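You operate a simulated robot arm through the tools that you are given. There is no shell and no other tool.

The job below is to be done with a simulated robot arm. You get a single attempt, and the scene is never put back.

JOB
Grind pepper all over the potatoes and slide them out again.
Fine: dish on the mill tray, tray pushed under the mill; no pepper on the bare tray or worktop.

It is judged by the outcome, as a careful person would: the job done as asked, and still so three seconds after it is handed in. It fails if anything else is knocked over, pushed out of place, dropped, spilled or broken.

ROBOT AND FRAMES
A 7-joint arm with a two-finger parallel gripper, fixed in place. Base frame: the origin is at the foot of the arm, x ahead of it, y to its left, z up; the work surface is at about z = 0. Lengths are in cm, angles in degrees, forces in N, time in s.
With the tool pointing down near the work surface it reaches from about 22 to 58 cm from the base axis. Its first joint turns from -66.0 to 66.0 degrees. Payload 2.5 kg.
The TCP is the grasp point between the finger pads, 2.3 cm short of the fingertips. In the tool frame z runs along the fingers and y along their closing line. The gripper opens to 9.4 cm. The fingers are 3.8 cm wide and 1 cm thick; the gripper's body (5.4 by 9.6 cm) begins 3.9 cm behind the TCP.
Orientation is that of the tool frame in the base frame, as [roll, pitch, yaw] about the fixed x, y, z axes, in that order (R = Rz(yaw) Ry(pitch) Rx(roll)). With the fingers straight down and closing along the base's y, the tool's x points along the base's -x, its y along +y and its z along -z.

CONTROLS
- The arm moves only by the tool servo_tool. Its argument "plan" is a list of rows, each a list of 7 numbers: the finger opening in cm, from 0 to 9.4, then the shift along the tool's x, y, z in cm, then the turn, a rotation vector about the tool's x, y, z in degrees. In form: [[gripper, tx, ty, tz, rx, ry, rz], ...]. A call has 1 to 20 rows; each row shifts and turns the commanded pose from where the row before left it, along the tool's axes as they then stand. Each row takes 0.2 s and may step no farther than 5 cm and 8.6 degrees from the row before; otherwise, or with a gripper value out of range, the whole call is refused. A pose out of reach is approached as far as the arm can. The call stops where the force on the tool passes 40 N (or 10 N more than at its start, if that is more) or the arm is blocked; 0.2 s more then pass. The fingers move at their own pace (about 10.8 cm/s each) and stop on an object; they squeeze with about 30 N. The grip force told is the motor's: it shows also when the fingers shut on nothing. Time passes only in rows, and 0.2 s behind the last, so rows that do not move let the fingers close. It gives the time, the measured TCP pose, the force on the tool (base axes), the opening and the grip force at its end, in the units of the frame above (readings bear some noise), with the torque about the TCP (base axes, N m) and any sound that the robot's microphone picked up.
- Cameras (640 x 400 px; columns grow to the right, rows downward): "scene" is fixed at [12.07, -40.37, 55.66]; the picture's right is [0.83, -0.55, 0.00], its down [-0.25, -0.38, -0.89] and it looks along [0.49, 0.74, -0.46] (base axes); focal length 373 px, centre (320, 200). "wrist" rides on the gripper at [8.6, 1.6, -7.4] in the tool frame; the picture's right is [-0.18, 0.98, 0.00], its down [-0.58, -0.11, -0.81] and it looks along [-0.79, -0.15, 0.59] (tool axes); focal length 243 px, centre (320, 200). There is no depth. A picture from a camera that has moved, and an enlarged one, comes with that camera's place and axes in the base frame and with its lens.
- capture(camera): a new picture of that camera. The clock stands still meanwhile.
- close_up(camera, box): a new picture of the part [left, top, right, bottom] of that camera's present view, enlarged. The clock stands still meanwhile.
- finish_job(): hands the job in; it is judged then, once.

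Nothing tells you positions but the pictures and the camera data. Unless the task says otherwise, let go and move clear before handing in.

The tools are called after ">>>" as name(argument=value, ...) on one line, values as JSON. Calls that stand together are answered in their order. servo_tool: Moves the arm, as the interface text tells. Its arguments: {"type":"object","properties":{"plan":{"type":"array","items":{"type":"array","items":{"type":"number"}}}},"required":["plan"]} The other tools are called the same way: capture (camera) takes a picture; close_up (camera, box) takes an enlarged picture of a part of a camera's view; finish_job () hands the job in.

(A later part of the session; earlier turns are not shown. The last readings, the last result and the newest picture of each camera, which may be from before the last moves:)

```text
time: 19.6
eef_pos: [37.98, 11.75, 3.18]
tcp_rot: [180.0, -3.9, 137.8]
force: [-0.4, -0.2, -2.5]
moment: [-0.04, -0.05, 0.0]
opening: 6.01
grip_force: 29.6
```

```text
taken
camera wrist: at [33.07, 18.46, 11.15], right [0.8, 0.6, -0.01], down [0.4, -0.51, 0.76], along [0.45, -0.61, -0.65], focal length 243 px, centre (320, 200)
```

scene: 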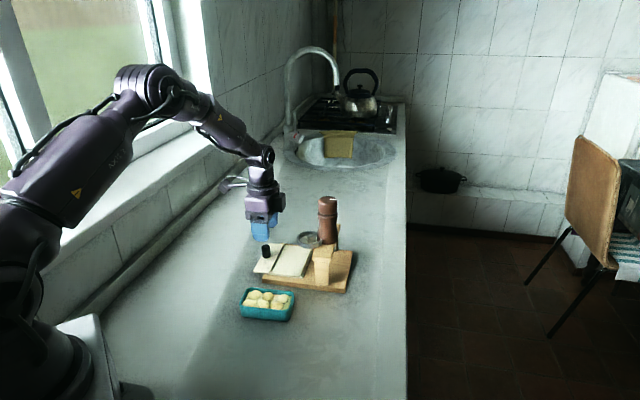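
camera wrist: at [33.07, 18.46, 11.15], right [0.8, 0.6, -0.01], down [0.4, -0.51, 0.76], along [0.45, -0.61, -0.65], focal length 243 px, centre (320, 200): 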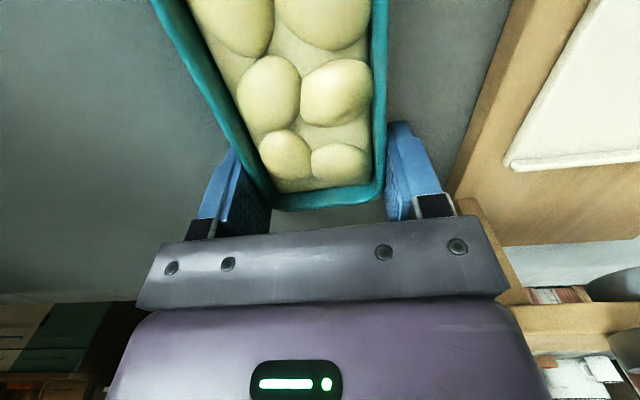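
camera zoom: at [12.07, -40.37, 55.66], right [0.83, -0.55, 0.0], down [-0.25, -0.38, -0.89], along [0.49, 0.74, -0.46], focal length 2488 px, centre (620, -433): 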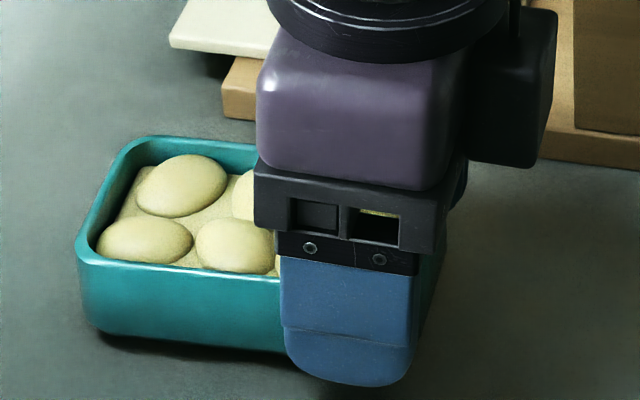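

Now the whole dish has come up level with a load of about 2.5 N. I'll lift it slowly to a safe height and check that it holds.

>>> servo_tool(plan=[[4.5, 0.05, 0, -0.7, 0, 0, 0], [4.5, 0.07, 0, -1.0, 0, 0, 0], [4.5, 0.07, 0, -1.0, 0, 0, 0], [4.5, 0.08, 0, -1.2, 0, 0, 0], [4.5, 0.08, 0, -1.2, 0, 0, 0], [4.5, 0.08, 0, -1.2, 0, 0, 0], [4.5, 0.08, 0, -1.2, 0, 0, 0], [4.5, 0.08, 0, -1.2, 0, 0, 0], [4.5, 0.07, 0, -1.0, 0, 0, 0], [4.5, 0.07, 0, -0.7, 0, 0, 0], [4.5, 0, 0, 0, 0, 0, 0]])

>>> close_up(camera="scene", box=[210, 180, 370, 340])

>>> capture(camera="wrist")

```text
time: 22.0
eef_pos: [37.89, 11.93, 13.6]
tcp_rot: [179.9, -4.0, 137.7]
force: [-0.1, 0.2, -1.1]
moment: [-0.07, -0.03, 0.01]
opening: 5.97
grip_force: 30.6
```

```text
2.50 times, centred on (290, 260) of scene
camera zoom: at [12.07, -40.37, 55.66], right [0.83, -0.55, 0.0], down [-0.25, -0.38, -0.89], along [0.49, 0.74, -0.46], focal length 933 px, centre (395, 50)
```

zoom: 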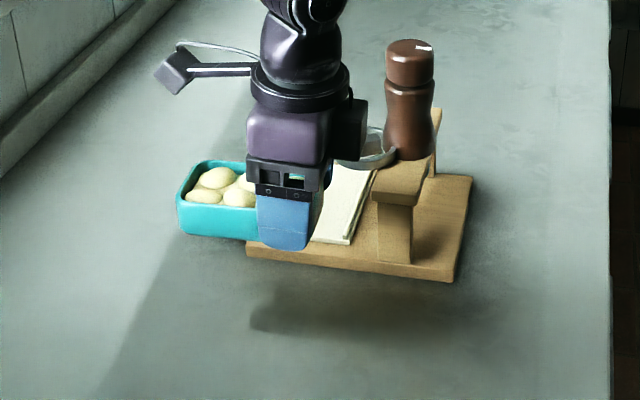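

```text
taken
camera wrist: at [33.0, 18.58, 21.55], right [0.8, 0.6, -0.01], down [0.4, -0.51, 0.76], along [0.45, -0.61, -0.65], focal length 243 px, centre (320, 200)
```

wrist: 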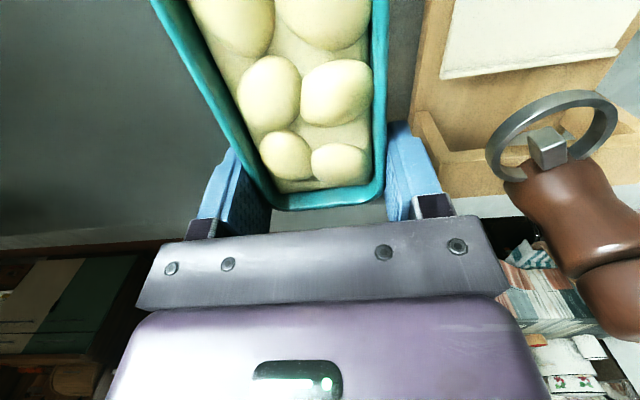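

The dish hangs level and hasn't slipped. Now I'll turn it a quarter turn about the vertical, still clear of everything.

>>> servo_tool(plan=[[4.5, 0, 0, 0, 0.55, 0, -8.07], [4.5, 0, 0, 0, 0.55, 0, -8.07], [4.5, 0, 0, 0, 0.55, 0, -8.07], [4.5, 0, 0, 0, 0.55, 0, -8.07], [4.5, 0, 0, 0, 0.55, 0, -8.07], [4.5, 0, 0, 0, 0.55, 0, -8.07], [4.5, 0, 0, 0, 0.55, 0, -8.07], [4.5, 0, 0, 0, 0.55, 0, -8.07], [4.5, 0, 0, 0, 0.55, 0, -8.07], [4.5, 0, 0, 0, 0.55, 0, -8.07], [4.5, 0, 0, 0, 0.55, 0, -8.07], [4.5, 0, 0, 0, 0, 0, 0]])

>>> close_up(camera="scene", box=[210, 180, 370, 340])

>>> capture(camera="wrist")

```text
time: 24.6
eef_pos: [37.89, 11.76, 13.56]
tcp_rot: [180.0, -3.9, -133.2]
force: [-0.2, -0.9, -2.5]
moment: [0.08, -0.04, -0.02]
opening: 5.97
grip_force: 30.6
```

```text
2.50 times, centred on (290, 260) of scene
camera zoom: at [12.07, -40.37, 55.66], right [0.83, -0.55, 0.0], down [-0.25, -0.38, -0.89], along [0.49, 0.74, -0.46], focal length 933 px, centre (395, 50)
```

zoom: 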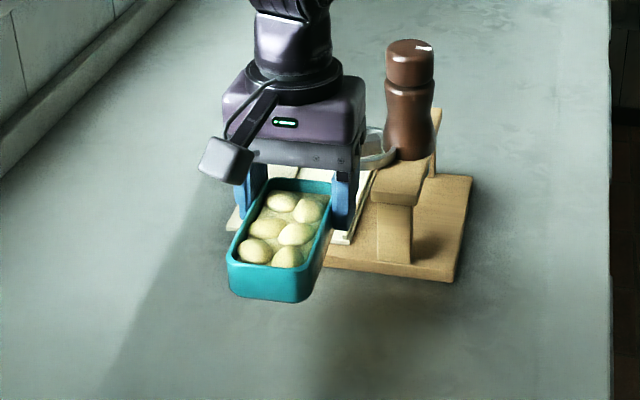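

```text
taken
camera wrist: at [31.17, 6.95, 21.55], right [-0.59, 0.81, -0.01], down [0.51, 0.39, 0.76], along [0.62, 0.45, -0.64], focal length 243 px, centre (320, 200)
```

wrist: 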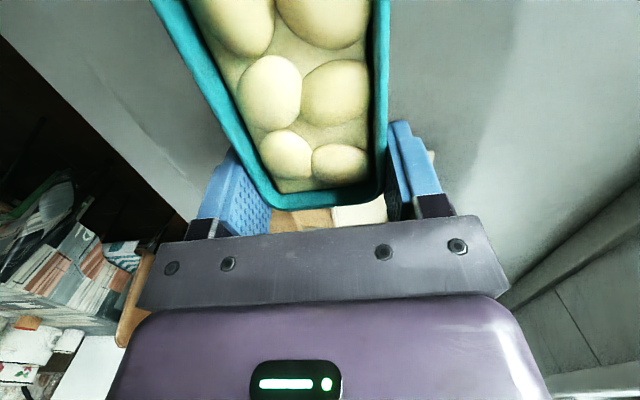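

Rotation done and the dish still sits firmly. Now carrying it around the left side, away from the mill, toward the tray.

>>> servo_tool(plan=[[4.5, -1.487, 1.618, -0.342, 0, 0, 0], [4.5, -1.487, 1.618, -0.342, 0, 0, 0], [4.5, -1.487, 1.618, -0.342, 0, 0, 0], [4.5, -1.487, 1.618, -0.342, 0, 0, 0], [4.5, -1.487, 1.618, -0.342, 0, 0, 0], [4.5, -1.487, 1.618, -0.342, 0, 0, 0], [4.5, 0, 0, 0, 0, 0, 0]])

>>> capture(camera="scene")

>>> capture(camera="wrist")

```text
time: 26.2
eef_pos: [36.86, 25.01, 15.12]
tcp_rot: [179.9, -3.8, -133.2]
force: [0.3, 0.9, -2.6]
moment: [0.06, -0.03, 0.0]
opening: 6.0
grip_force: 30.0
```

```text
taken
```

scene: 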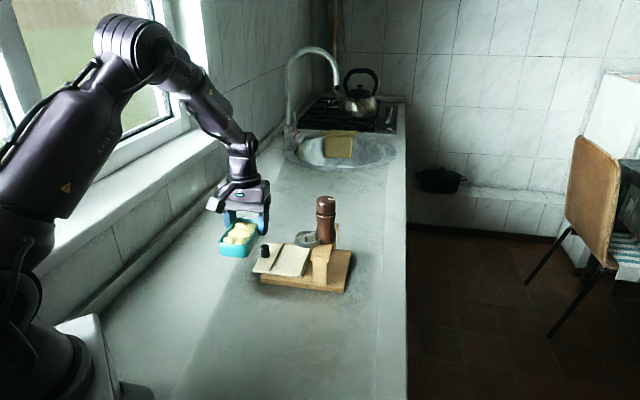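

```text
taken
camera wrist: at [30.19, 20.3, 22.91], right [-0.59, 0.81, -0.01], down [0.52, 0.39, 0.76], along [0.62, 0.45, -0.64], focal length 243 px, centre (320, 200)
```

wrist: 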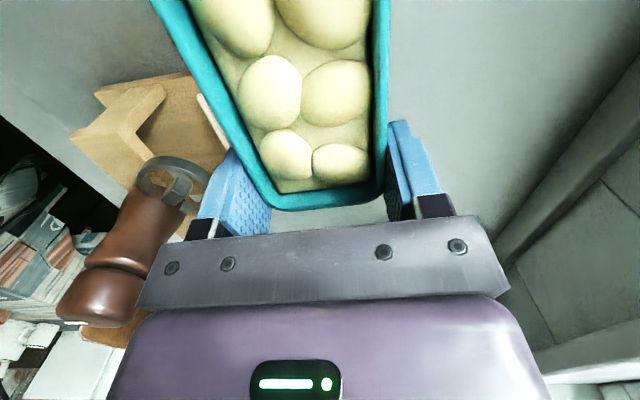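

Next leg: over to the tray bay, keeping about 1.5 cm outward of the final spot and well above the knob.

>>> servo_tool(plan=[[4.5, -1.97, -1.23, -0.114, 0, 0, 0], [4.5, -1.97, -1.23, -0.114, 0, 0, 0], [4.5, -1.97, -1.23, -0.114, 0, 0, 0], [4.5, -1.97, -1.23, -0.114, 0, 0, 0], [4.5, -1.97, -1.23, -0.114, 0, 0, 0], [4.5, 0, 0, 0, 0, 0, 0]])

>>> close_up(camera="scene", box=[220, 150, 380, 310])

>>> capture(camera="wrist")

```text
time: 27.6
eef_pos: [48.08, 27.97, 14.89]
tcp_rot: [180.0, -4.0, -133.4]
force: [-0.9, 0.2, -1.9]
moment: [0.05, -0.04, 0.02]
opening: 5.98
grip_force: 29.9
```

```text
2.50 times, centred on (300, 230) of scene
camera zoom: at [12.07, -40.37, 55.66], right [0.83, -0.55, 0.0], down [-0.25, -0.38, -0.89], along [0.49, 0.74, -0.46], focal length 933 px, centre (370, 125)
```

zoom: 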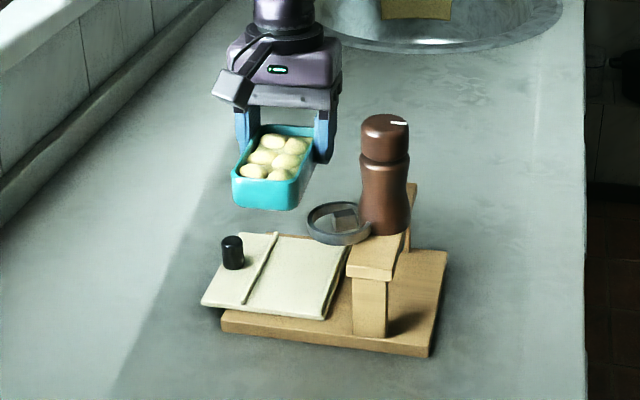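

```text
taken
camera wrist: at [41.44, 23.21, 22.79], right [-0.59, 0.81, -0.01], down [0.52, 0.39, 0.76], along [0.62, 0.45, -0.64], focal length 243 px, centre (320, 200)
```

wrist: 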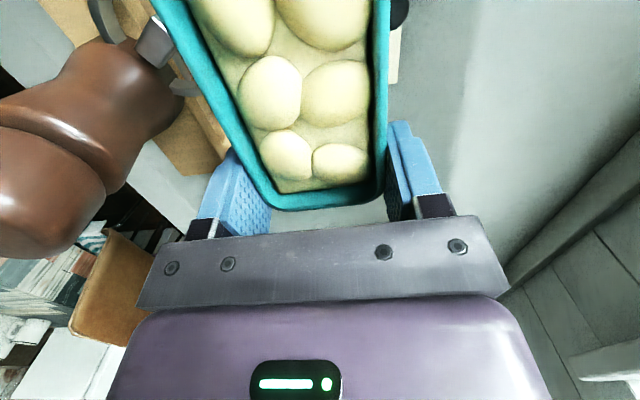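

I see the dish poised just outward of the bay. Because the ring overhangs the bay, I'll descend here (outward), pass below the ring's level, then move inward and set down. First half of the descent now.

>>> servo_tool(plan=[[4.5, 0, 0.23, 0, 0, 0, 0], [4.5, -0.065, 0, 0.9, 0, 0, 0], [4.5, -0.065, 0, 0.9, 0, 0, 0], [4.5, -0.065, 0, 0.9, 0, 0, 0], [4.5, -0.065, 0, 0.9, 0, 0, 0], [4.5, 0, 0, 0, 0, 0, 0]])

>>> close_up(camera="scene", box=[240, 180, 360, 300])

>>> capture(camera="wrist")

```text
time: 29.0
eef_pos: [48.14, 28.04, 11.3]
tcp_rot: [179.9, -3.9, -133.3]
force: [0.5, 0.1, -2.7]
moment: [0.09, -0.06, 0.01]
opening: 5.97
grip_force: 30.7
```

```text
3.33 times, centred on (300, 240) of scene
camera zoom: at [12.07, -40.37, 55.66], right [0.83, -0.55, 0.0], down [-0.25, -0.38, -0.89], along [0.49, 0.74, -0.46], focal length 1244 px, centre (387, 67)
```

zoom: 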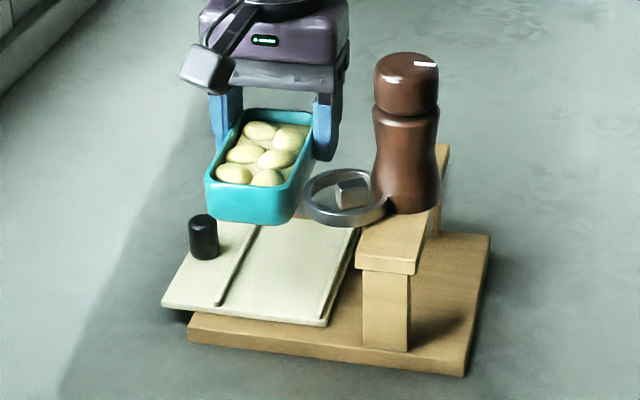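

```text
taken
camera wrist: at [41.45, 23.36, 19.24], right [-0.59, 0.81, -0.01], down [0.52, 0.39, 0.77], along [0.62, 0.45, -0.64], focal length 243 px, centre (320, 200)
```

wrist: 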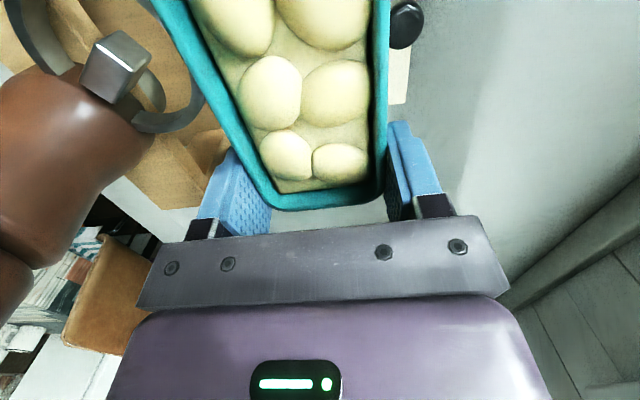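

I'll check the side gap between the dish and the ring closely before going lower.

>>> close_up(camera="scene", box=[265, 205, 335, 255])

>>> close_up(camera="wrist", box=[80, 0, 260, 160])

```text
8.00 times, centred on (300, 230) of scene
camera zoom: at [12.07, -40.37, 55.66], right [0.83, -0.55, 0.0], down [-0.25, -0.38, -0.89], along [0.49, 0.74, -0.46], focal length 2986 px, centre (480, -40)
```

zoom: 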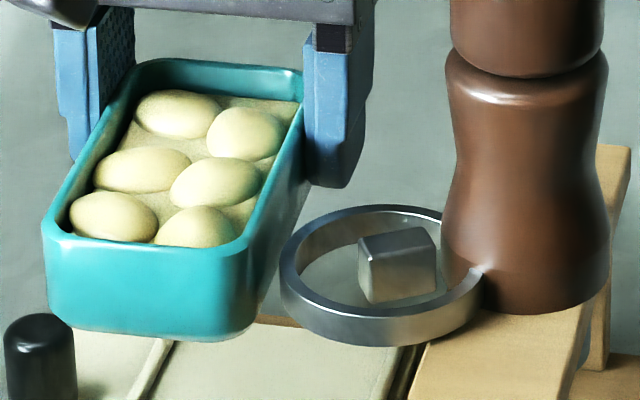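

```text
2.50 times, centred on (170, 80) of wrist
camera zoom: at [41.45, 23.36, 19.24], right [-0.59, 0.81, -0.01], down [0.52, 0.39, 0.77], along [0.62, 0.45, -0.64], focal length 606 px, centre (695, 500)
```

zoom: 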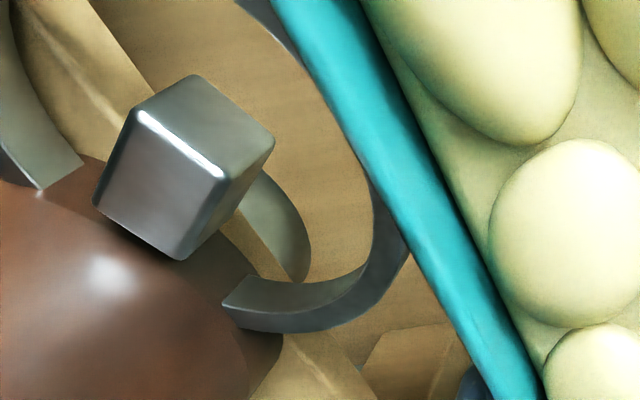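

The gap to the ring is about 0.4 cm; I'll shift 0.25 cm further outward, then continue down until the dish bottom is just above the tray ribs.

>>> servo_tool(plan=[[4.5, 0, 0.25, 0, 0, 0, 0], [4.5, 0, 0, 0, 0, 0, 0], [4.5, -0.058, 0, 0.85, 0, 0, 0], [4.5, -0.058, 0, 0.85, 0, 0, 0], [4.5, -0.058, 0, 0.85, 0, 0, 0], [4.5, 0, 0, 0, 0, 0, 0]])

>>> close_up(camera="scene", box=[255, 205, 335, 275])

>>> capture(camera="wrist")

```text
time: 30.4
eef_pos: [47.95, 28.36, 8.77]
tcp_rot: [179.9, -3.9, -133.3]
force: [0.3, 0.5, -2.2]
moment: [0.06, -0.06, -0.04]
opening: 6.0
grip_force: 30.0
```

```text
5.71 times, centred on (295, 240) of scene
camera zoom: at [12.07, -40.37, 55.66], right [0.83, -0.55, 0.0], down [-0.25, -0.38, -0.89], along [0.49, 0.74, -0.46], focal length 2133 px, centre (463, -29)
```

zoom: 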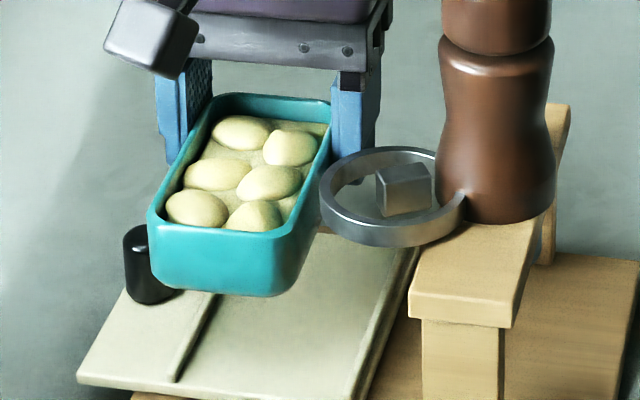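

```text
taken
camera wrist: at [41.21, 23.55, 16.74], right [-0.59, 0.81, -0.01], down [0.52, 0.39, 0.76], along [0.62, 0.45, -0.64], focal length 243 px, centre (320, 200)
```

wrist: 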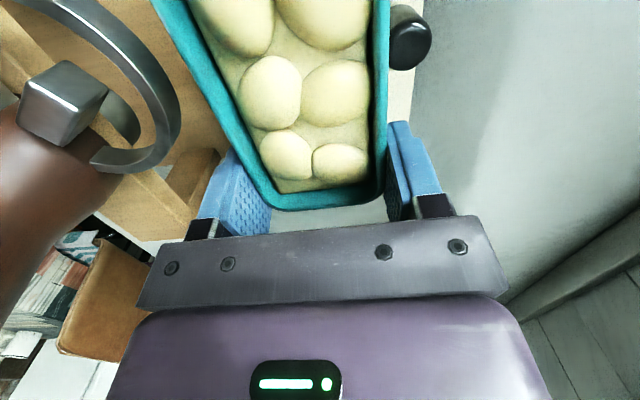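

Clear gaps to both ring and knob. Lowering further so the rim passes below the ring.

>>> servo_tool(plan=[[4.5, -0.058, 0, 0.85, 0, 0, 0], [4.5, -0.058, 0, 0.85, 0, 0, 0], [4.5, -0.058, 0, 0.85, 0, 0, 0], [4.5, 0, 0, 0, 0, 0, 0]])

>>> close_up(camera="scene", box=[255, 205, 335, 275])

>>> capture(camera="wrist")

```text
time: 31.4
eef_pos: [48.07, 28.3, 6.15]
tcp_rot: [179.9, -4.0, -133.3]
force: [1.4, -0.3, -3.2]
moment: [0.07, -0.02, -0.01]
opening: 5.95
grip_force: 30.1
```

```text
5.71 times, centred on (295, 240) of scene
camera zoom: at [12.07, -40.37, 55.66], right [0.83, -0.55, 0.0], down [-0.25, -0.38, -0.89], along [0.49, 0.74, -0.46], focal length 2133 px, centre (463, -29)
```

zoom: 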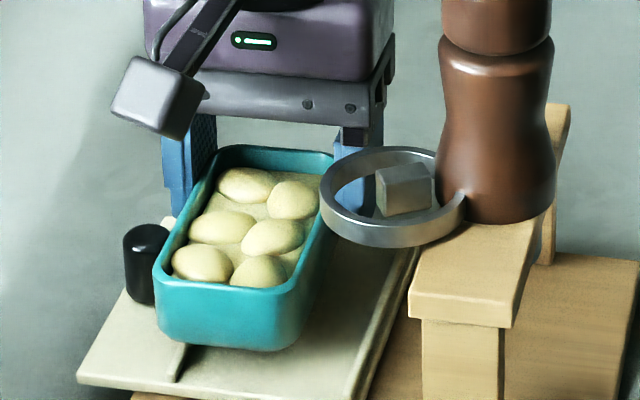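

```text
taken
camera wrist: at [41.28, 23.56, 14.08], right [-0.59, 0.81, -0.01], down [0.52, 0.39, 0.77], along [0.62, 0.45, -0.64], focal length 243 px, centre (320, 200)
```

wrist: 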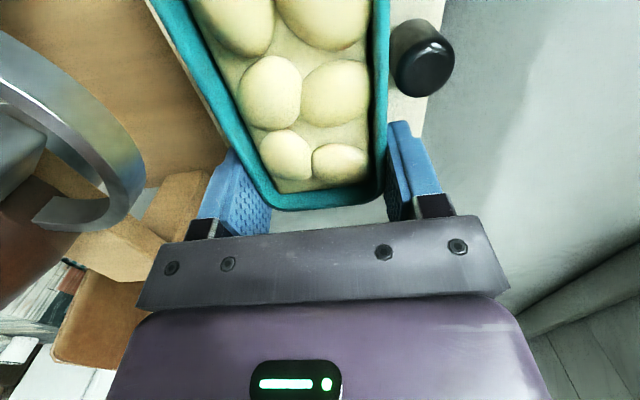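

The rim (z≈6.2) is now below the ring and the bottom clears the ribs. Moving inward under the ring edge by about 1.8 cm.

>>> servo_tool(plan=[[4.5, 0.09, -0.6, 0, 0, 0, 0], [4.5, 0.09, -0.6, 0, 0, 0, 0], [4.5, 0.08, -0.58, 0, 0, 0, 0], [4.5, 0, 0, 0, 0, 0, 0]])

>>> close_up(camera="scene", box=[255, 205, 335, 275])

>>> capture(camera="wrist")

```text
time: 32.4
eef_pos: [49.19, 26.91, 6.21]
tcp_rot: [180.0, -3.9, -133.2]
force: [0.6, -0.5, -2.8]
moment: [0.06, -0.06, -0.03]
opening: 5.98
grip_force: 29.9
```

```text
5.71 times, centred on (295, 240) of scene
camera zoom: at [12.07, -40.37, 55.66], right [0.83, -0.55, 0.0], down [-0.25, -0.38, -0.89], along [0.49, 0.74, -0.46], focal length 2133 px, centre (463, -29)
```

zoom: 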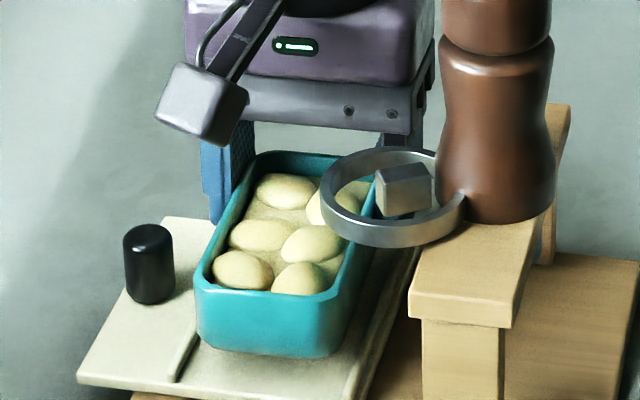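

```text
taken
camera wrist: at [42.36, 22.09, 14.19], right [-0.59, 0.81, -0.01], down [0.52, 0.39, 0.76], along [0.62, 0.45, -0.64], focal length 243 px, centre (320, 200)
```

wrist: 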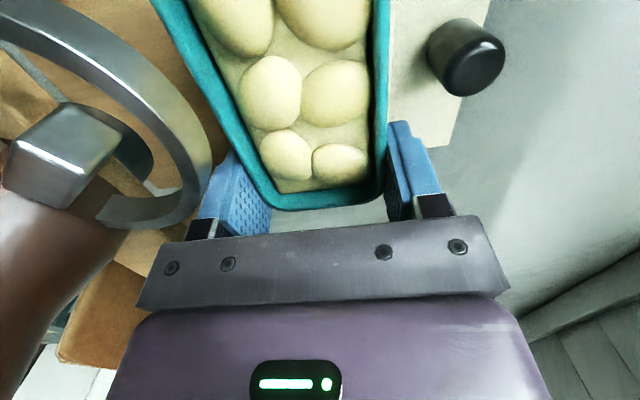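

>>> close_up(camera="wrist", box=[60, 120, 260, 280])

>>> close_up(camera="scene", box=[285, 205, 335, 245])

```text
2.50 times, centred on (160, 200) of wrist
camera zoom: at [42.36, 22.09, 14.19], right [-0.59, 0.81, -0.01], down [0.52, 0.39, 0.76], along [0.62, 0.45, -0.64], focal length 606 px, centre (720, 200)
```

zoom: 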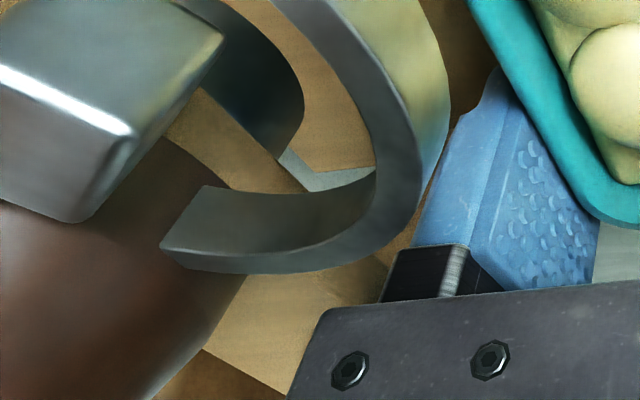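

```text
10.00 times, centred on (310, 225) of scene
camera zoom: at [12.07, -40.37, 55.66], right [0.83, -0.55, 0.0], down [-0.25, -0.38, -0.89], along [0.49, 0.74, -0.46], focal length 3733 px, centre (420, -50)
```

zoom: 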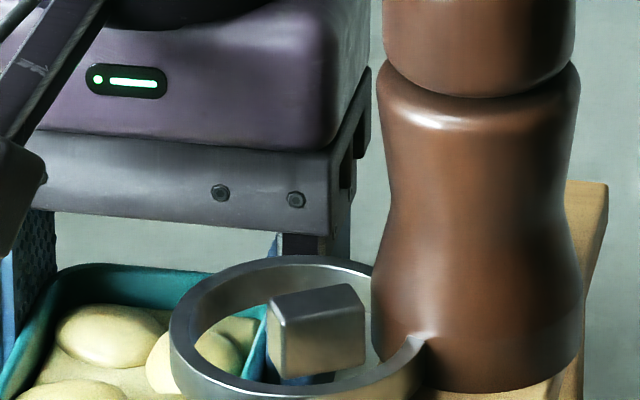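

The gap between the hand's corner and the ring is small (about 0.3 cm), so I'll shift the dish 0.3 cm further along its length before lowering, then lower 0.9 cm and check.

>>> servo_tool(plan=[[4.5, -0.3, 0, -0.02, 0, 0, 0], [4.5, 0, 0, 0, 0, 0, 0], [4.5, -0.02, 0, 0.3, 0, 0, 0], [4.5, -0.02, 0, 0.3, 0, 0, 0], [4.5, -0.02, 0, 0.3, 0, 0, 0], [4.5, 0, 0, 0, 0, 0, 0]])

>>> close_up(camera="wrist", box=[60, 120, 260, 280])

>>> close_up(camera="scene", box=[255, 205, 335, 275])

>>> capture(camera="wrist")

```text
time: 33.8
eef_pos: [49.27, 27.35, 5.37]
tcp_rot: [180.0, -3.9, -133.4]
force: [0.4, 0.6, -2.8]
moment: [0.08, -0.06, 0.0]
opening: 5.98
grip_force: 30.2
```

```text
2.50 times, centred on (160, 200) of wrist
camera zoom: at [42.55, 22.42, 13.35], right [-0.59, 0.81, -0.01], down [0.52, 0.39, 0.76], along [0.62, 0.45, -0.64], focal length 606 px, centre (720, 200)
```

zoom: 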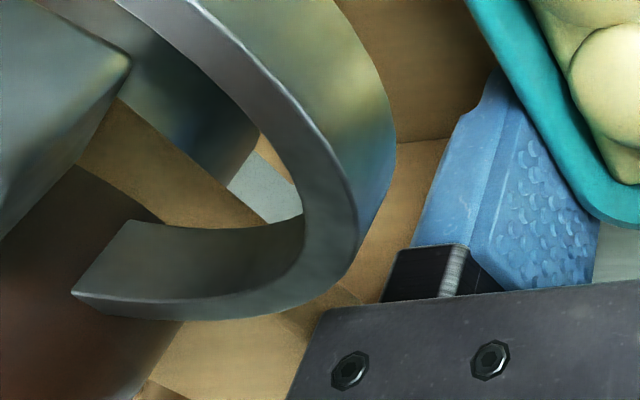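

```text
5.71 times, centred on (295, 240) of scene
camera zoom: at [12.07, -40.37, 55.66], right [0.83, -0.55, 0.0], down [-0.25, -0.38, -0.89], along [0.49, 0.74, -0.46], focal length 2133 px, centre (463, -29)
```

zoom: 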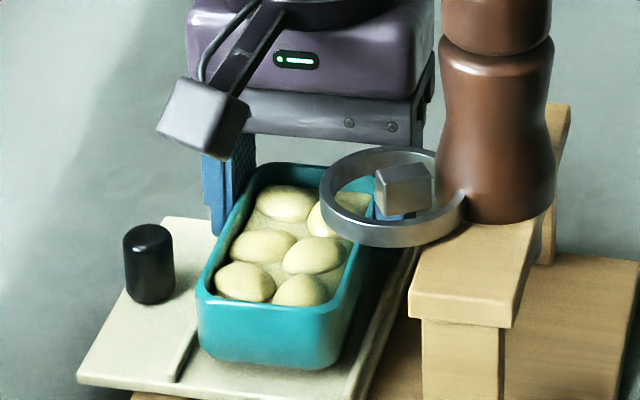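

```text
taken
camera wrist: at [42.55, 22.42, 13.35], right [-0.59, 0.81, -0.01], down [0.52, 0.39, 0.76], along [0.62, 0.45, -0.64], focal length 243 px, centre (320, 200)
```

wrist: 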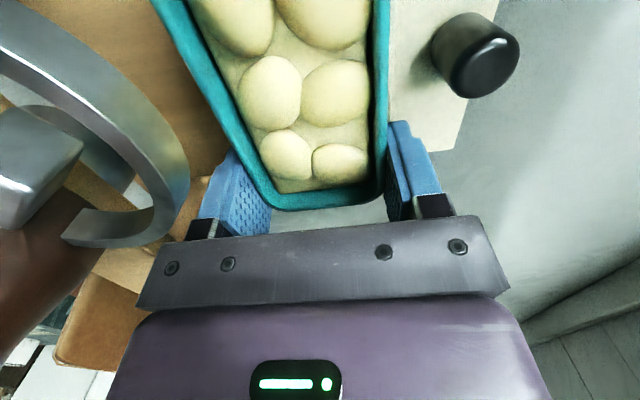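

No contact, and the hand's ring-side corner stays clear. I'll centre the dish between the ribs (0.18 cm inward) and lower the last half centimetre gently.

>>> servo_tool(plan=[[4.5, 0, -0.18, 0, 0, 0, 0], [4.5, -0.01, 0, 0.15, 0, 0, 0], [4.5, -0.01, 0, 0.15, 0, 0, 0], [4.5, 0, 0, 0, 0, 0, 0]])

>>> close_up(camera="scene", box=[255, 205, 335, 275])

```text
time: 34.8
eef_pos: [49.34, 26.97, 5.11]
tcp_rot: [179.9, -3.9, -133.3]
force: [-0.3, 0.0, -2.4]
moment: [0.07, -0.05, 0.0]
opening: 6.0
grip_force: 30.2
```

```text
5.71 times, centred on (295, 240) of scene
camera zoom: at [12.07, -40.37, 55.66], right [0.83, -0.55, 0.0], down [-0.25, -0.38, -0.89], along [0.49, 0.74, -0.46], focal length 2133 px, centre (463, -29)
```

zoom: 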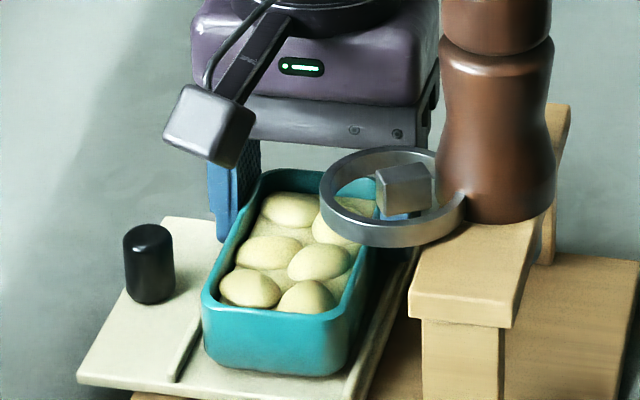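

>>> servo_tool(plan=[[4.5, -0.007, 0, 0.1, 0, 0, 0], [4.5, -0.007, 0, 0.1, 0, 0, 0], [4.5, 0, 0, 0, 0, 0, 0]])

>>> close_up(camera="scene", box=[255, 205, 335, 275])

```text
time: 35.6
eef_pos: [49.55, 26.95, 5.06]
tcp_rot: [-179.9, -3.7, -133.4]
force: [-0.8, -1.5, 12.9]
moment: [-0.04, -0.43, -0.07]
opening: 6.0
grip_force: 30.0
```

```text
5.71 times, centred on (295, 240) of scene
camera zoom: at [12.06, -40.38, 55.66], right [0.83, -0.55, 0.0], down [-0.25, -0.38, -0.89], along [0.49, 0.74, -0.46], focal length 2133 px, centre (463, -29)
```

zoom: 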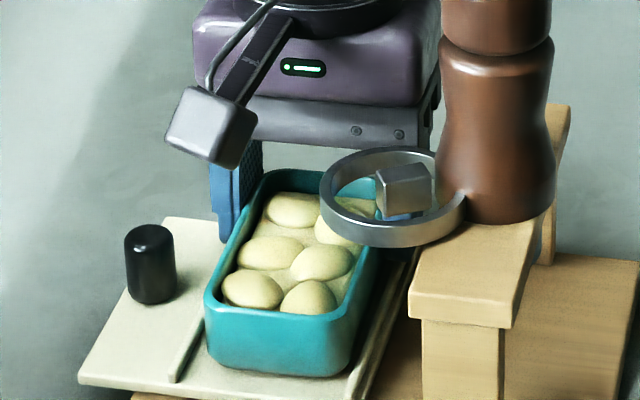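

The dish has touched down on the tray (+13 N felt). Easing the load off slightly and opening the fingers a little.

>>> servo_tool(plan=[[4.5, 0.005, 0, -0.1, 0, 0, 0], [6.6, 0, 0, 0, 0, 0, 0], [7.0, 0, 0, 0, 0, 0, 0], [7.0, 0, 0, 0, 0, 0, 0]])

>>> close_up(camera="scene", box=[255, 205, 335, 275])

>>> capture(camera="wrist")

```text
time: 36.6
eef_pos: [49.47, 27.09, 5.11]
tcp_rot: [180.0, -3.7, -133.2]
force: [3.5, 4.8, 13.5]
moment: [-0.07, -0.64, 0.25]
opening: 6.98
grip_force: 0.0
```

```text
5.71 times, centred on (295, 240) of scene
camera zoom: at [12.06, -40.38, 55.66], right [0.83, -0.55, 0.0], down [-0.25, -0.38, -0.89], along [0.49, 0.74, -0.46], focal length 2133 px, centre (463, -29)
```

zoom: 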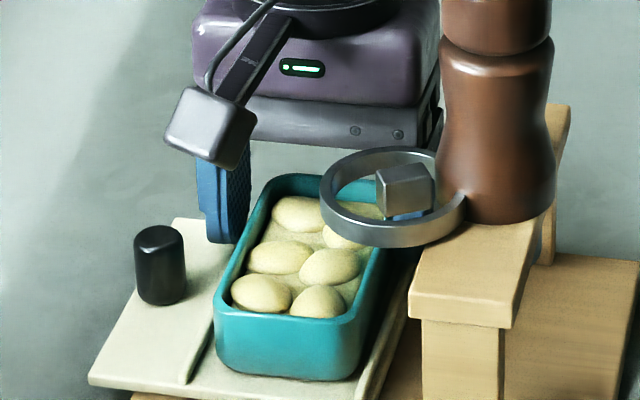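

```text
taken
camera wrist: at [42.74, 22.28, 12.97], right [-0.59, 0.81, -0.01], down [0.51, 0.39, 0.77], along [0.62, 0.45, -0.64], focal length 243 px, centre (320, 200)
```

wrist: 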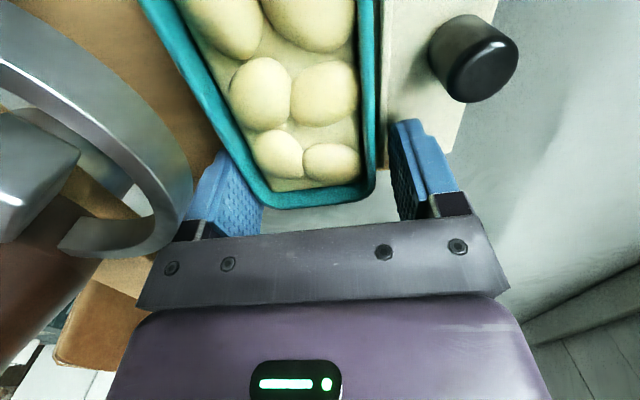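

The dish sits on the tray; the inner fingertip is just resting on the tray's inner rib. I'll rise straight up and slightly away from the ring.

>>> servo_tool(plan=[[7.0, 0.01, 0, -0.3, 0, 0, 0], [7.0, -0.13, 0, -0.5, 0, 0, 0], [7.0, 0.03, 0, -0.6, 0, 0, 0], [7.0, 0.05, 0, -0.8, 0, 0, 0], [7.0, 0.06, 0, -1.0, 0, 0, 0], [7.0, 0.06, 0, -1.0, 0, 0, 0], [7.0, 0, 0, 0, 0, 0, 0]])

>>> close_up(camera="scene", box=[255, 205, 335, 275])

>>> capture(camera="wrist")

```text
time: 38.2
eef_pos: [49.6, 27.25, 9.1]
tcp_rot: [179.9, -3.8, -133.3]
force: [0.7, 0.6, 0.1]
moment: [0.0, 0.01, -0.02]
opening: 7.02
grip_force: 0.0
```

```text
5.71 times, centred on (295, 240) of scene
camera zoom: at [12.07, -40.37, 55.66], right [0.83, -0.55, 0.0], down [-0.25, -0.38, -0.89], along [0.49, 0.74, -0.46], focal length 2133 px, centre (463, -29)
```

zoom: 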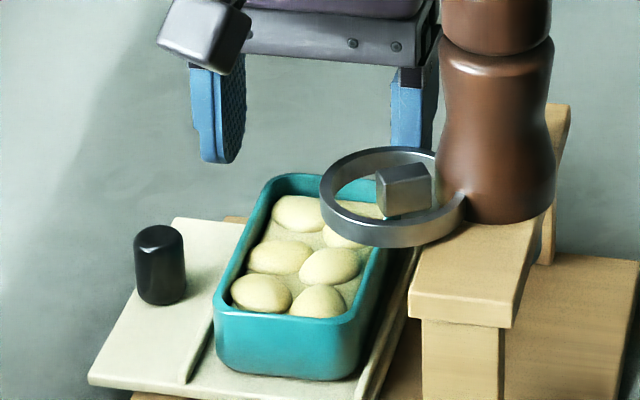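

```text
taken
camera wrist: at [42.82, 22.44, 16.99], right [-0.59, 0.81, -0.01], down [0.52, 0.39, 0.76], along [0.62, 0.45, -0.64], focal length 243 px, centre (320, 200)
```

wrist: 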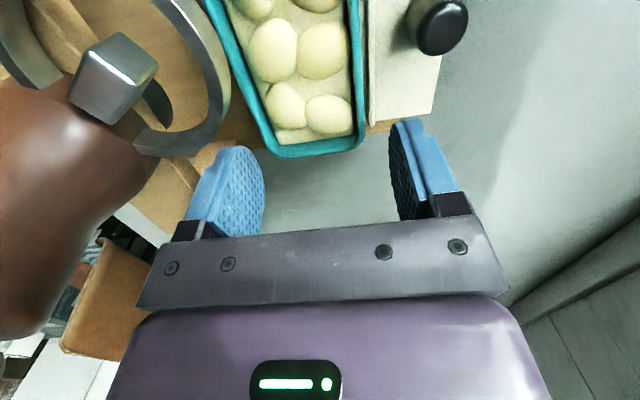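

The dish is seated crosswise between the ribs. I'll rise clear and back off to the outer side, then inspect.

>>> servo_tool(plan=[[7.0, 0.1, 0, -1.5, 0, 0, 0], [7.0, 0.15, 0, -2.2, 0, 0, 0], [7.0, 0.2, 0, -3.0, 0, 0, 0], [7.0, 0.2, 0.8, -3.0, 0, 0, 0], [7.0, 0.5, 2.5, -1.0, 0, 0, 0], [7.0, 0.5, 3.0, 0, 0, 0, 0], [7.0, 0.5, 3.0, 0, 0, 0, 0], [7.0, 0, 0, 0, 0, 0, 0]])

>>> capture(camera="wrist")

>>> close_up(camera="scene", box=[245, 195, 365, 295])

```text
time: 40.0
eef_pos: [41.73, 32.42, 19.91]
tcp_rot: [180.0, -3.9, -133.3]
force: [0.2, 1.2, -0.2]
moment: [0.02, 0.0, -0.03]
opening: 7.0
grip_force: 0.0
```

```text
taken
camera wrist: at [35.13, 27.66, 27.89], right [-0.59, 0.81, -0.01], down [0.52, 0.39, 0.76], along [0.62, 0.44, -0.64], focal length 243 px, centre (320, 200)
```

wrist: 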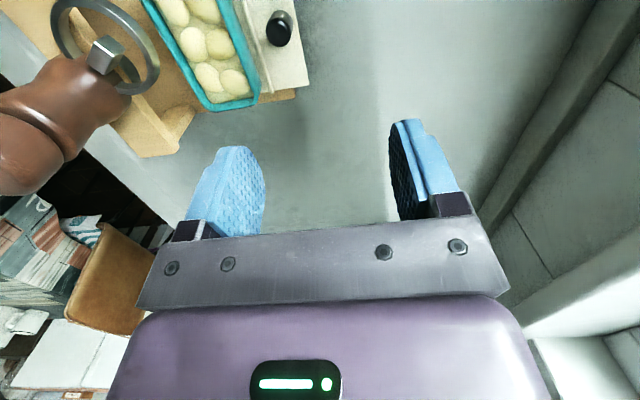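

```text
4.00 times, centred on (305, 245) of scene
camera zoom: at [12.07, -40.37, 55.66], right [0.83, -0.55, 0.0], down [-0.25, -0.38, -0.89], along [0.49, 0.74, -0.46], focal length 1493 px, centre (380, 20)
```

zoom: 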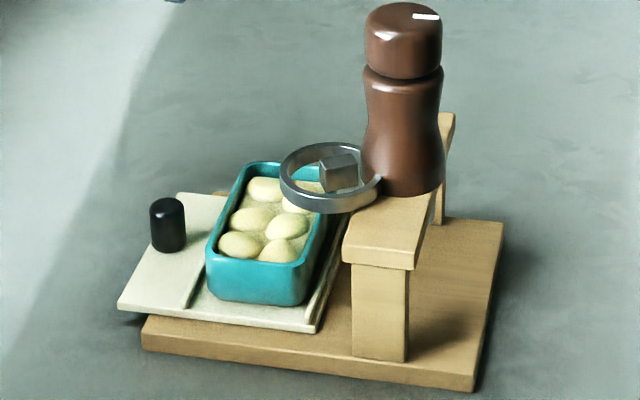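

Dish sits flat between the ribs. Now I'll turn the hand back and tilt it so it can hold the tray's knob while passing clear of the ring.

>>> servo_tool(plan=[[4.6, 0, 0, 0, -0.55, 0, 8.07], [4.6, 0, 0, 0, -0.55, 0, 8.07], [4.6, 0, 0, 0, -0.55, 0, 8.07], [4.6, 0, 0, 0, -0.55, 0, 8.07], [4.6, 0, 0, 0, -0.55, 0, 8.07], [4.6, 0, 0, 0, -0.55, 0, 8.07], [4.6, 0, 0, 0, -0.55, 0, 8.07], [4.6, 0, 0, 0, -0.55, 0, 8.07], [4.6, 0, 0, 0, -0.55, 0, 8.07], [4.6, 0, 0, 0, -0.55, 0, 8.07], [4.6, 0, 0, 0, -0.55, 0, 8.07], [4.6, 0, 0, 0, -0.17, 0, 2.5], [4.6, 0, 0, 0, 0, -8.0, 0], [4.6, 0, 0, 0, 0, -8.0, 0], [4.6, 0, 0, 0, 0, -8.0, 0], [4.6, 0, 0, 0, 0, -8.0, 0], [4.6, 0, 0, 0, 0, -7.0, 0], [4.6, 0, 0, 0, 0, 0, 0]])

>>> capture(camera="wrist")

>>> capture(camera="scene")

```text
time: 43.8
eef_pos: [41.81, 32.53, 19.93]
tcp_rot: [-179.9, 35.1, 135.1]
force: [0.6, 0.0, 1.3]
moment: [-0.02, 0.04, 0.01]
opening: 4.61
grip_force: 0.1
```

```text
taken
camera wrist: at [34.92, 41.71, 21.0], right [0.8, 0.59, 0.11], down [-0.07, -0.09, 0.99], along [0.6, -0.8, -0.03], focal length 243 px, centre (320, 200)
```

wrist: 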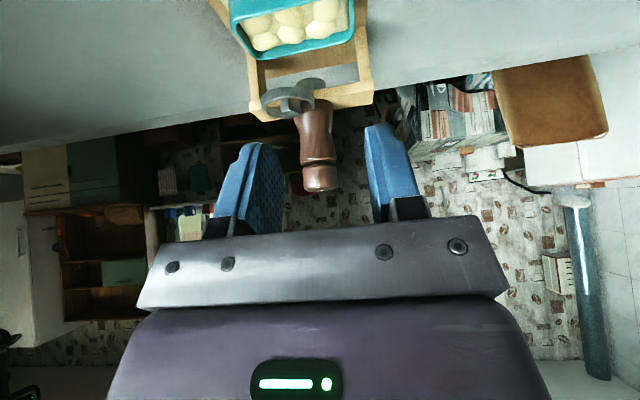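

```text
taken
```

scene: 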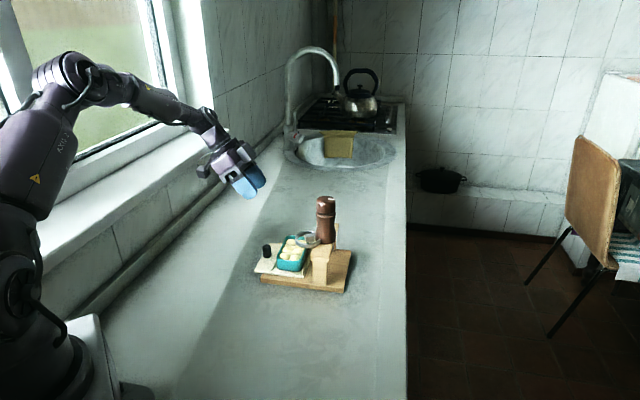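

The tilt works. Moving to a spot behind and above the tray knob along the approach line.

>>> servo_tool(plan=[[4.6, 1.75, -0.6, 1.65, 0, 0, 0], [4.6, 1.75, -0.6, 1.65, 0, 0, 0], [4.6, 1.75, -0.6, 1.65, 0, 0, 0], [4.6, 1.75, -0.6, 1.65, 0, 0, 0], [4.6, 0, 0, 0, 0, 0, 0]])

>>> capture(camera="wrist")

>>> close_up(camera="scene", box=[215, 195, 365, 305])

```text
time: 45.0
eef_pos: [38.75, 32.12, 10.48]
tcp_rot: [-180.0, 34.8, 135.2]
force: [0.3, -0.3, -0.2]
moment: [0.0, 0.01, 0.0]
opening: 4.62
grip_force: 0.0
```

```text
taken
camera wrist: at [31.81, 41.35, 11.63], right [0.8, 0.59, 0.11], down [-0.07, -0.09, 0.99], along [0.6, -0.8, -0.03], focal length 243 px, centre (320, 200)
```

wrist: 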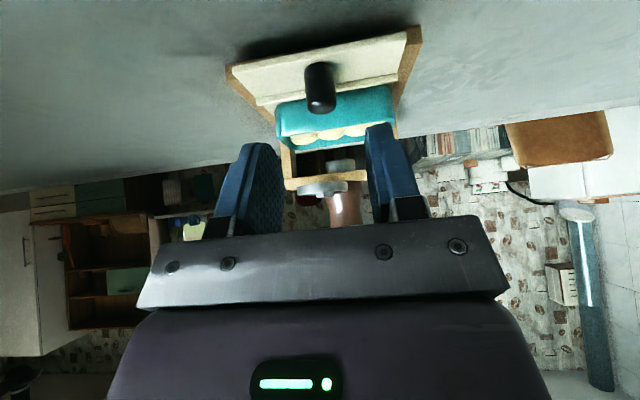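

```text
3.64 times, centred on (290, 250) of scene
camera zoom: at [12.07, -40.37, 55.66], right [0.83, -0.55, 0.0], down [-0.25, -0.38, -0.89], along [0.49, 0.74, -0.46], focal length 1357 px, centre (429, 18)
```

zoom: 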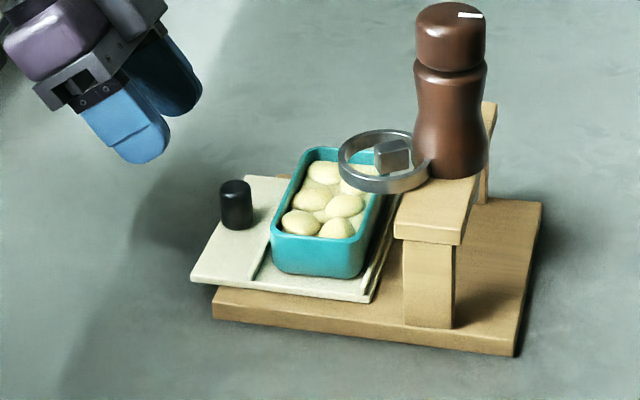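

>>> close_up(camera="wrist", box=[220, 30, 430, 220])

>>> close_up(camera="wrist", box=[270, 110, 400, 220])

```text
2.11 times, centred on (325, 125) of wrist
camera zoom: at [31.81, 41.35, 11.63], right [0.8, 0.59, 0.11], down [-0.07, -0.09, 0.99], along [0.6, -0.8, -0.03], focal length 511 px, centre (310, 358)
```

zoom: 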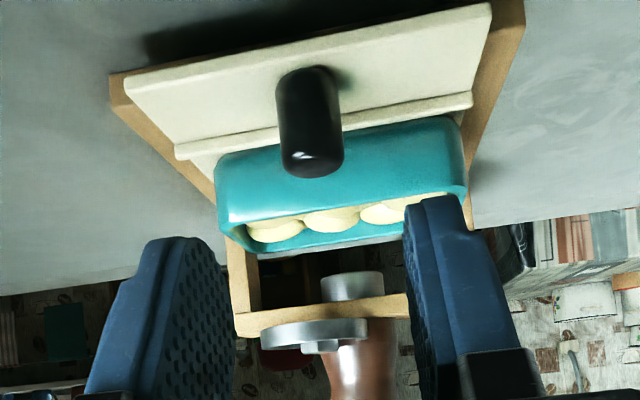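

```text
3.64 times, centred on (335, 165) of wrist
camera zoom: at [31.81, 41.35, 11.63], right [0.8, 0.59, 0.11], down [-0.07, -0.09, 0.99], along [0.6, -0.8, -0.03], focal length 882 px, centre (266, 327)
```

zoom: 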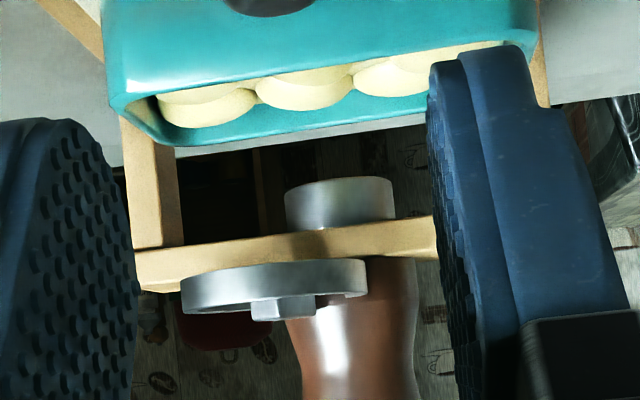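

The knob lies dead ahead between the fingers; the dish rim (≈5.4) clears the outlet (≈6.1). Approaching along the tool axis to straddle the knob's top, then closing.

>>> servo_tool(plan=[[4.6, 0, -0.05, 2.4, 0, 0, 0], [4.6, 0, -0.05, 2.2, 0, 0, 0], [4.6, 0, 0, 1.4, 0, 0, 0], [4.6, 0, 0, 0, 0, 0, 0]])

>>> capture(camera="wrist")

>>> close_up(camera="scene", box=[235, 205, 345, 285])

```text
time: 46.0
eef_pos: [41.11, 29.7, 5.72]
tcp_rot: [-179.9, 35.0, 135.2]
force: [-0.2, 0.2, -0.9]
moment: [0.0, -0.01, 0.01]
opening: 4.62
grip_force: 0.1
```

```text
taken
camera wrist: at [34.21, 38.92, 6.77], right [0.8, 0.59, 0.11], down [-0.07, -0.09, 0.99], along [0.6, -0.8, -0.03], focal length 243 px, centre (320, 200)
```

wrist: 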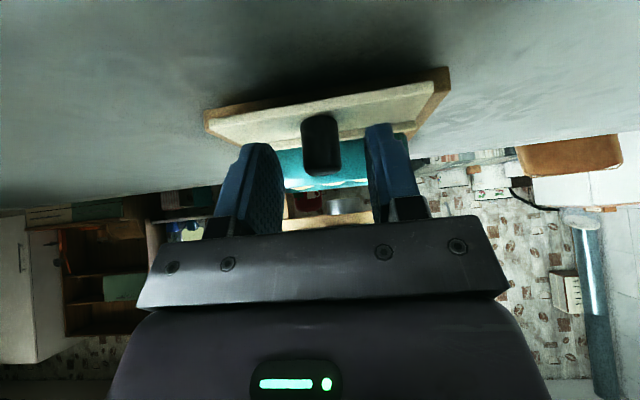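

```text
5.00 times, centred on (290, 245) of scene
camera zoom: at [12.07, -40.37, 55.66], right [0.83, -0.55, 0.0], down [-0.25, -0.38, -0.89], along [0.49, 0.74, -0.46], focal length 1866 px, centre (470, -25)
```

zoom: 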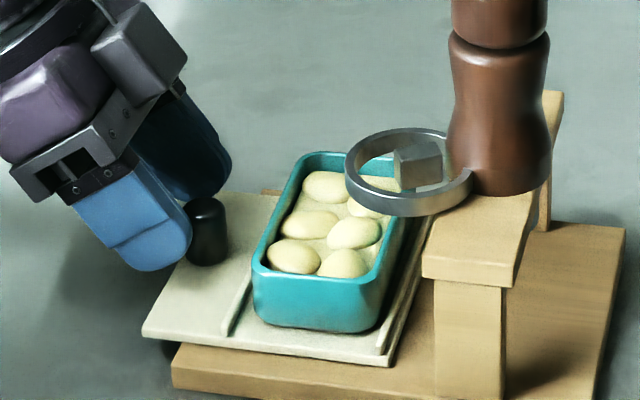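

The pads overlap the knob only slightly; moving 1 cm further forward and a touch lower before closing.

>>> servo_tool(plan=[[4.6, -0.36, 0, 0.37, 0, 0, 0], [4.6, -0.36, 0, 0.37, 0, 0, 0], [4.6, 0, 0, 0, 0, 0, 0]])

>>> close_up(camera="scene", box=[235, 205, 345, 285])

>>> close_up(camera="wrist", box=[220, 60, 430, 220])

```text
time: 46.8
eef_pos: [41.75, 29.03, 5.6]
tcp_rot: [-180.0, 35.0, 135.2]
force: [0.1, 0.0, -0.8]
moment: [-0.02, 0.0, 0.01]
opening: 4.62
grip_force: 0.1
```

```text
5.00 times, centred on (290, 245) of scene
camera zoom: at [12.07, -40.37, 55.66], right [0.83, -0.55, 0.0], down [-0.25, -0.38, -0.89], along [0.49, 0.74, -0.46], focal length 1866 px, centre (470, -25)
```

zoom: 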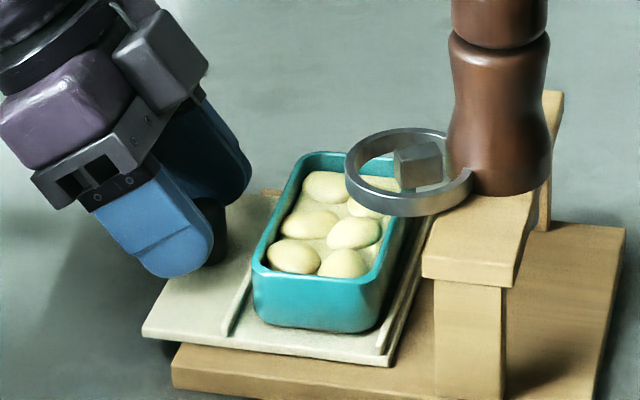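

```text
2.50 times, centred on (325, 140) of wrist
camera zoom: at [34.93, 38.21, 6.52], right [0.8, 0.59, 0.11], down [-0.07, -0.09, 0.99], along [0.6, -0.8, -0.03], focal length 606 px, centre (308, 350)
```

zoom: 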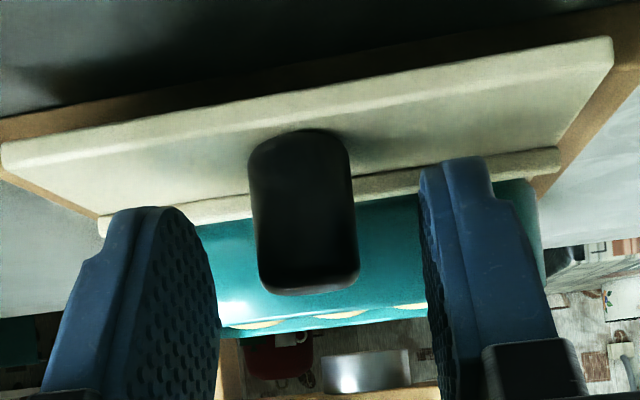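

Well placed now. Closing on the knob.

>>> servo_tool(plan=[[4.6, 0, -0.07, 0, 0, 0, 0], [1.5, 0, 0, 0, 0, 0, 0], [1.5, 0, 0, 0, 0, 0, 0], [1.5, 0, 0, 0, 0, 0, 0]])

>>> close_up(camera="scene", box=[235, 205, 345, 285])

```text
time: 47.8
eef_pos: [41.68, 29.0, 5.5]
tcp_rot: [-180.0, 35.1, 135.3]
force: [4.2, 2.8, 0.2]
moment: [-0.13, 0.11, 0.13]
opening: 1.97
grip_force: 29.6
```

```text
5.00 times, centred on (290, 245) of scene
camera zoom: at [12.07, -40.37, 55.66], right [0.83, -0.55, 0.0], down [-0.25, -0.38, -0.89], along [0.49, 0.74, -0.46], focal length 1866 px, centre (470, -25)
```

zoom: 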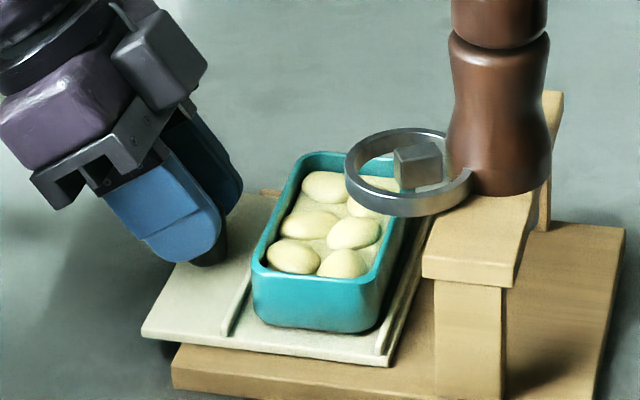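

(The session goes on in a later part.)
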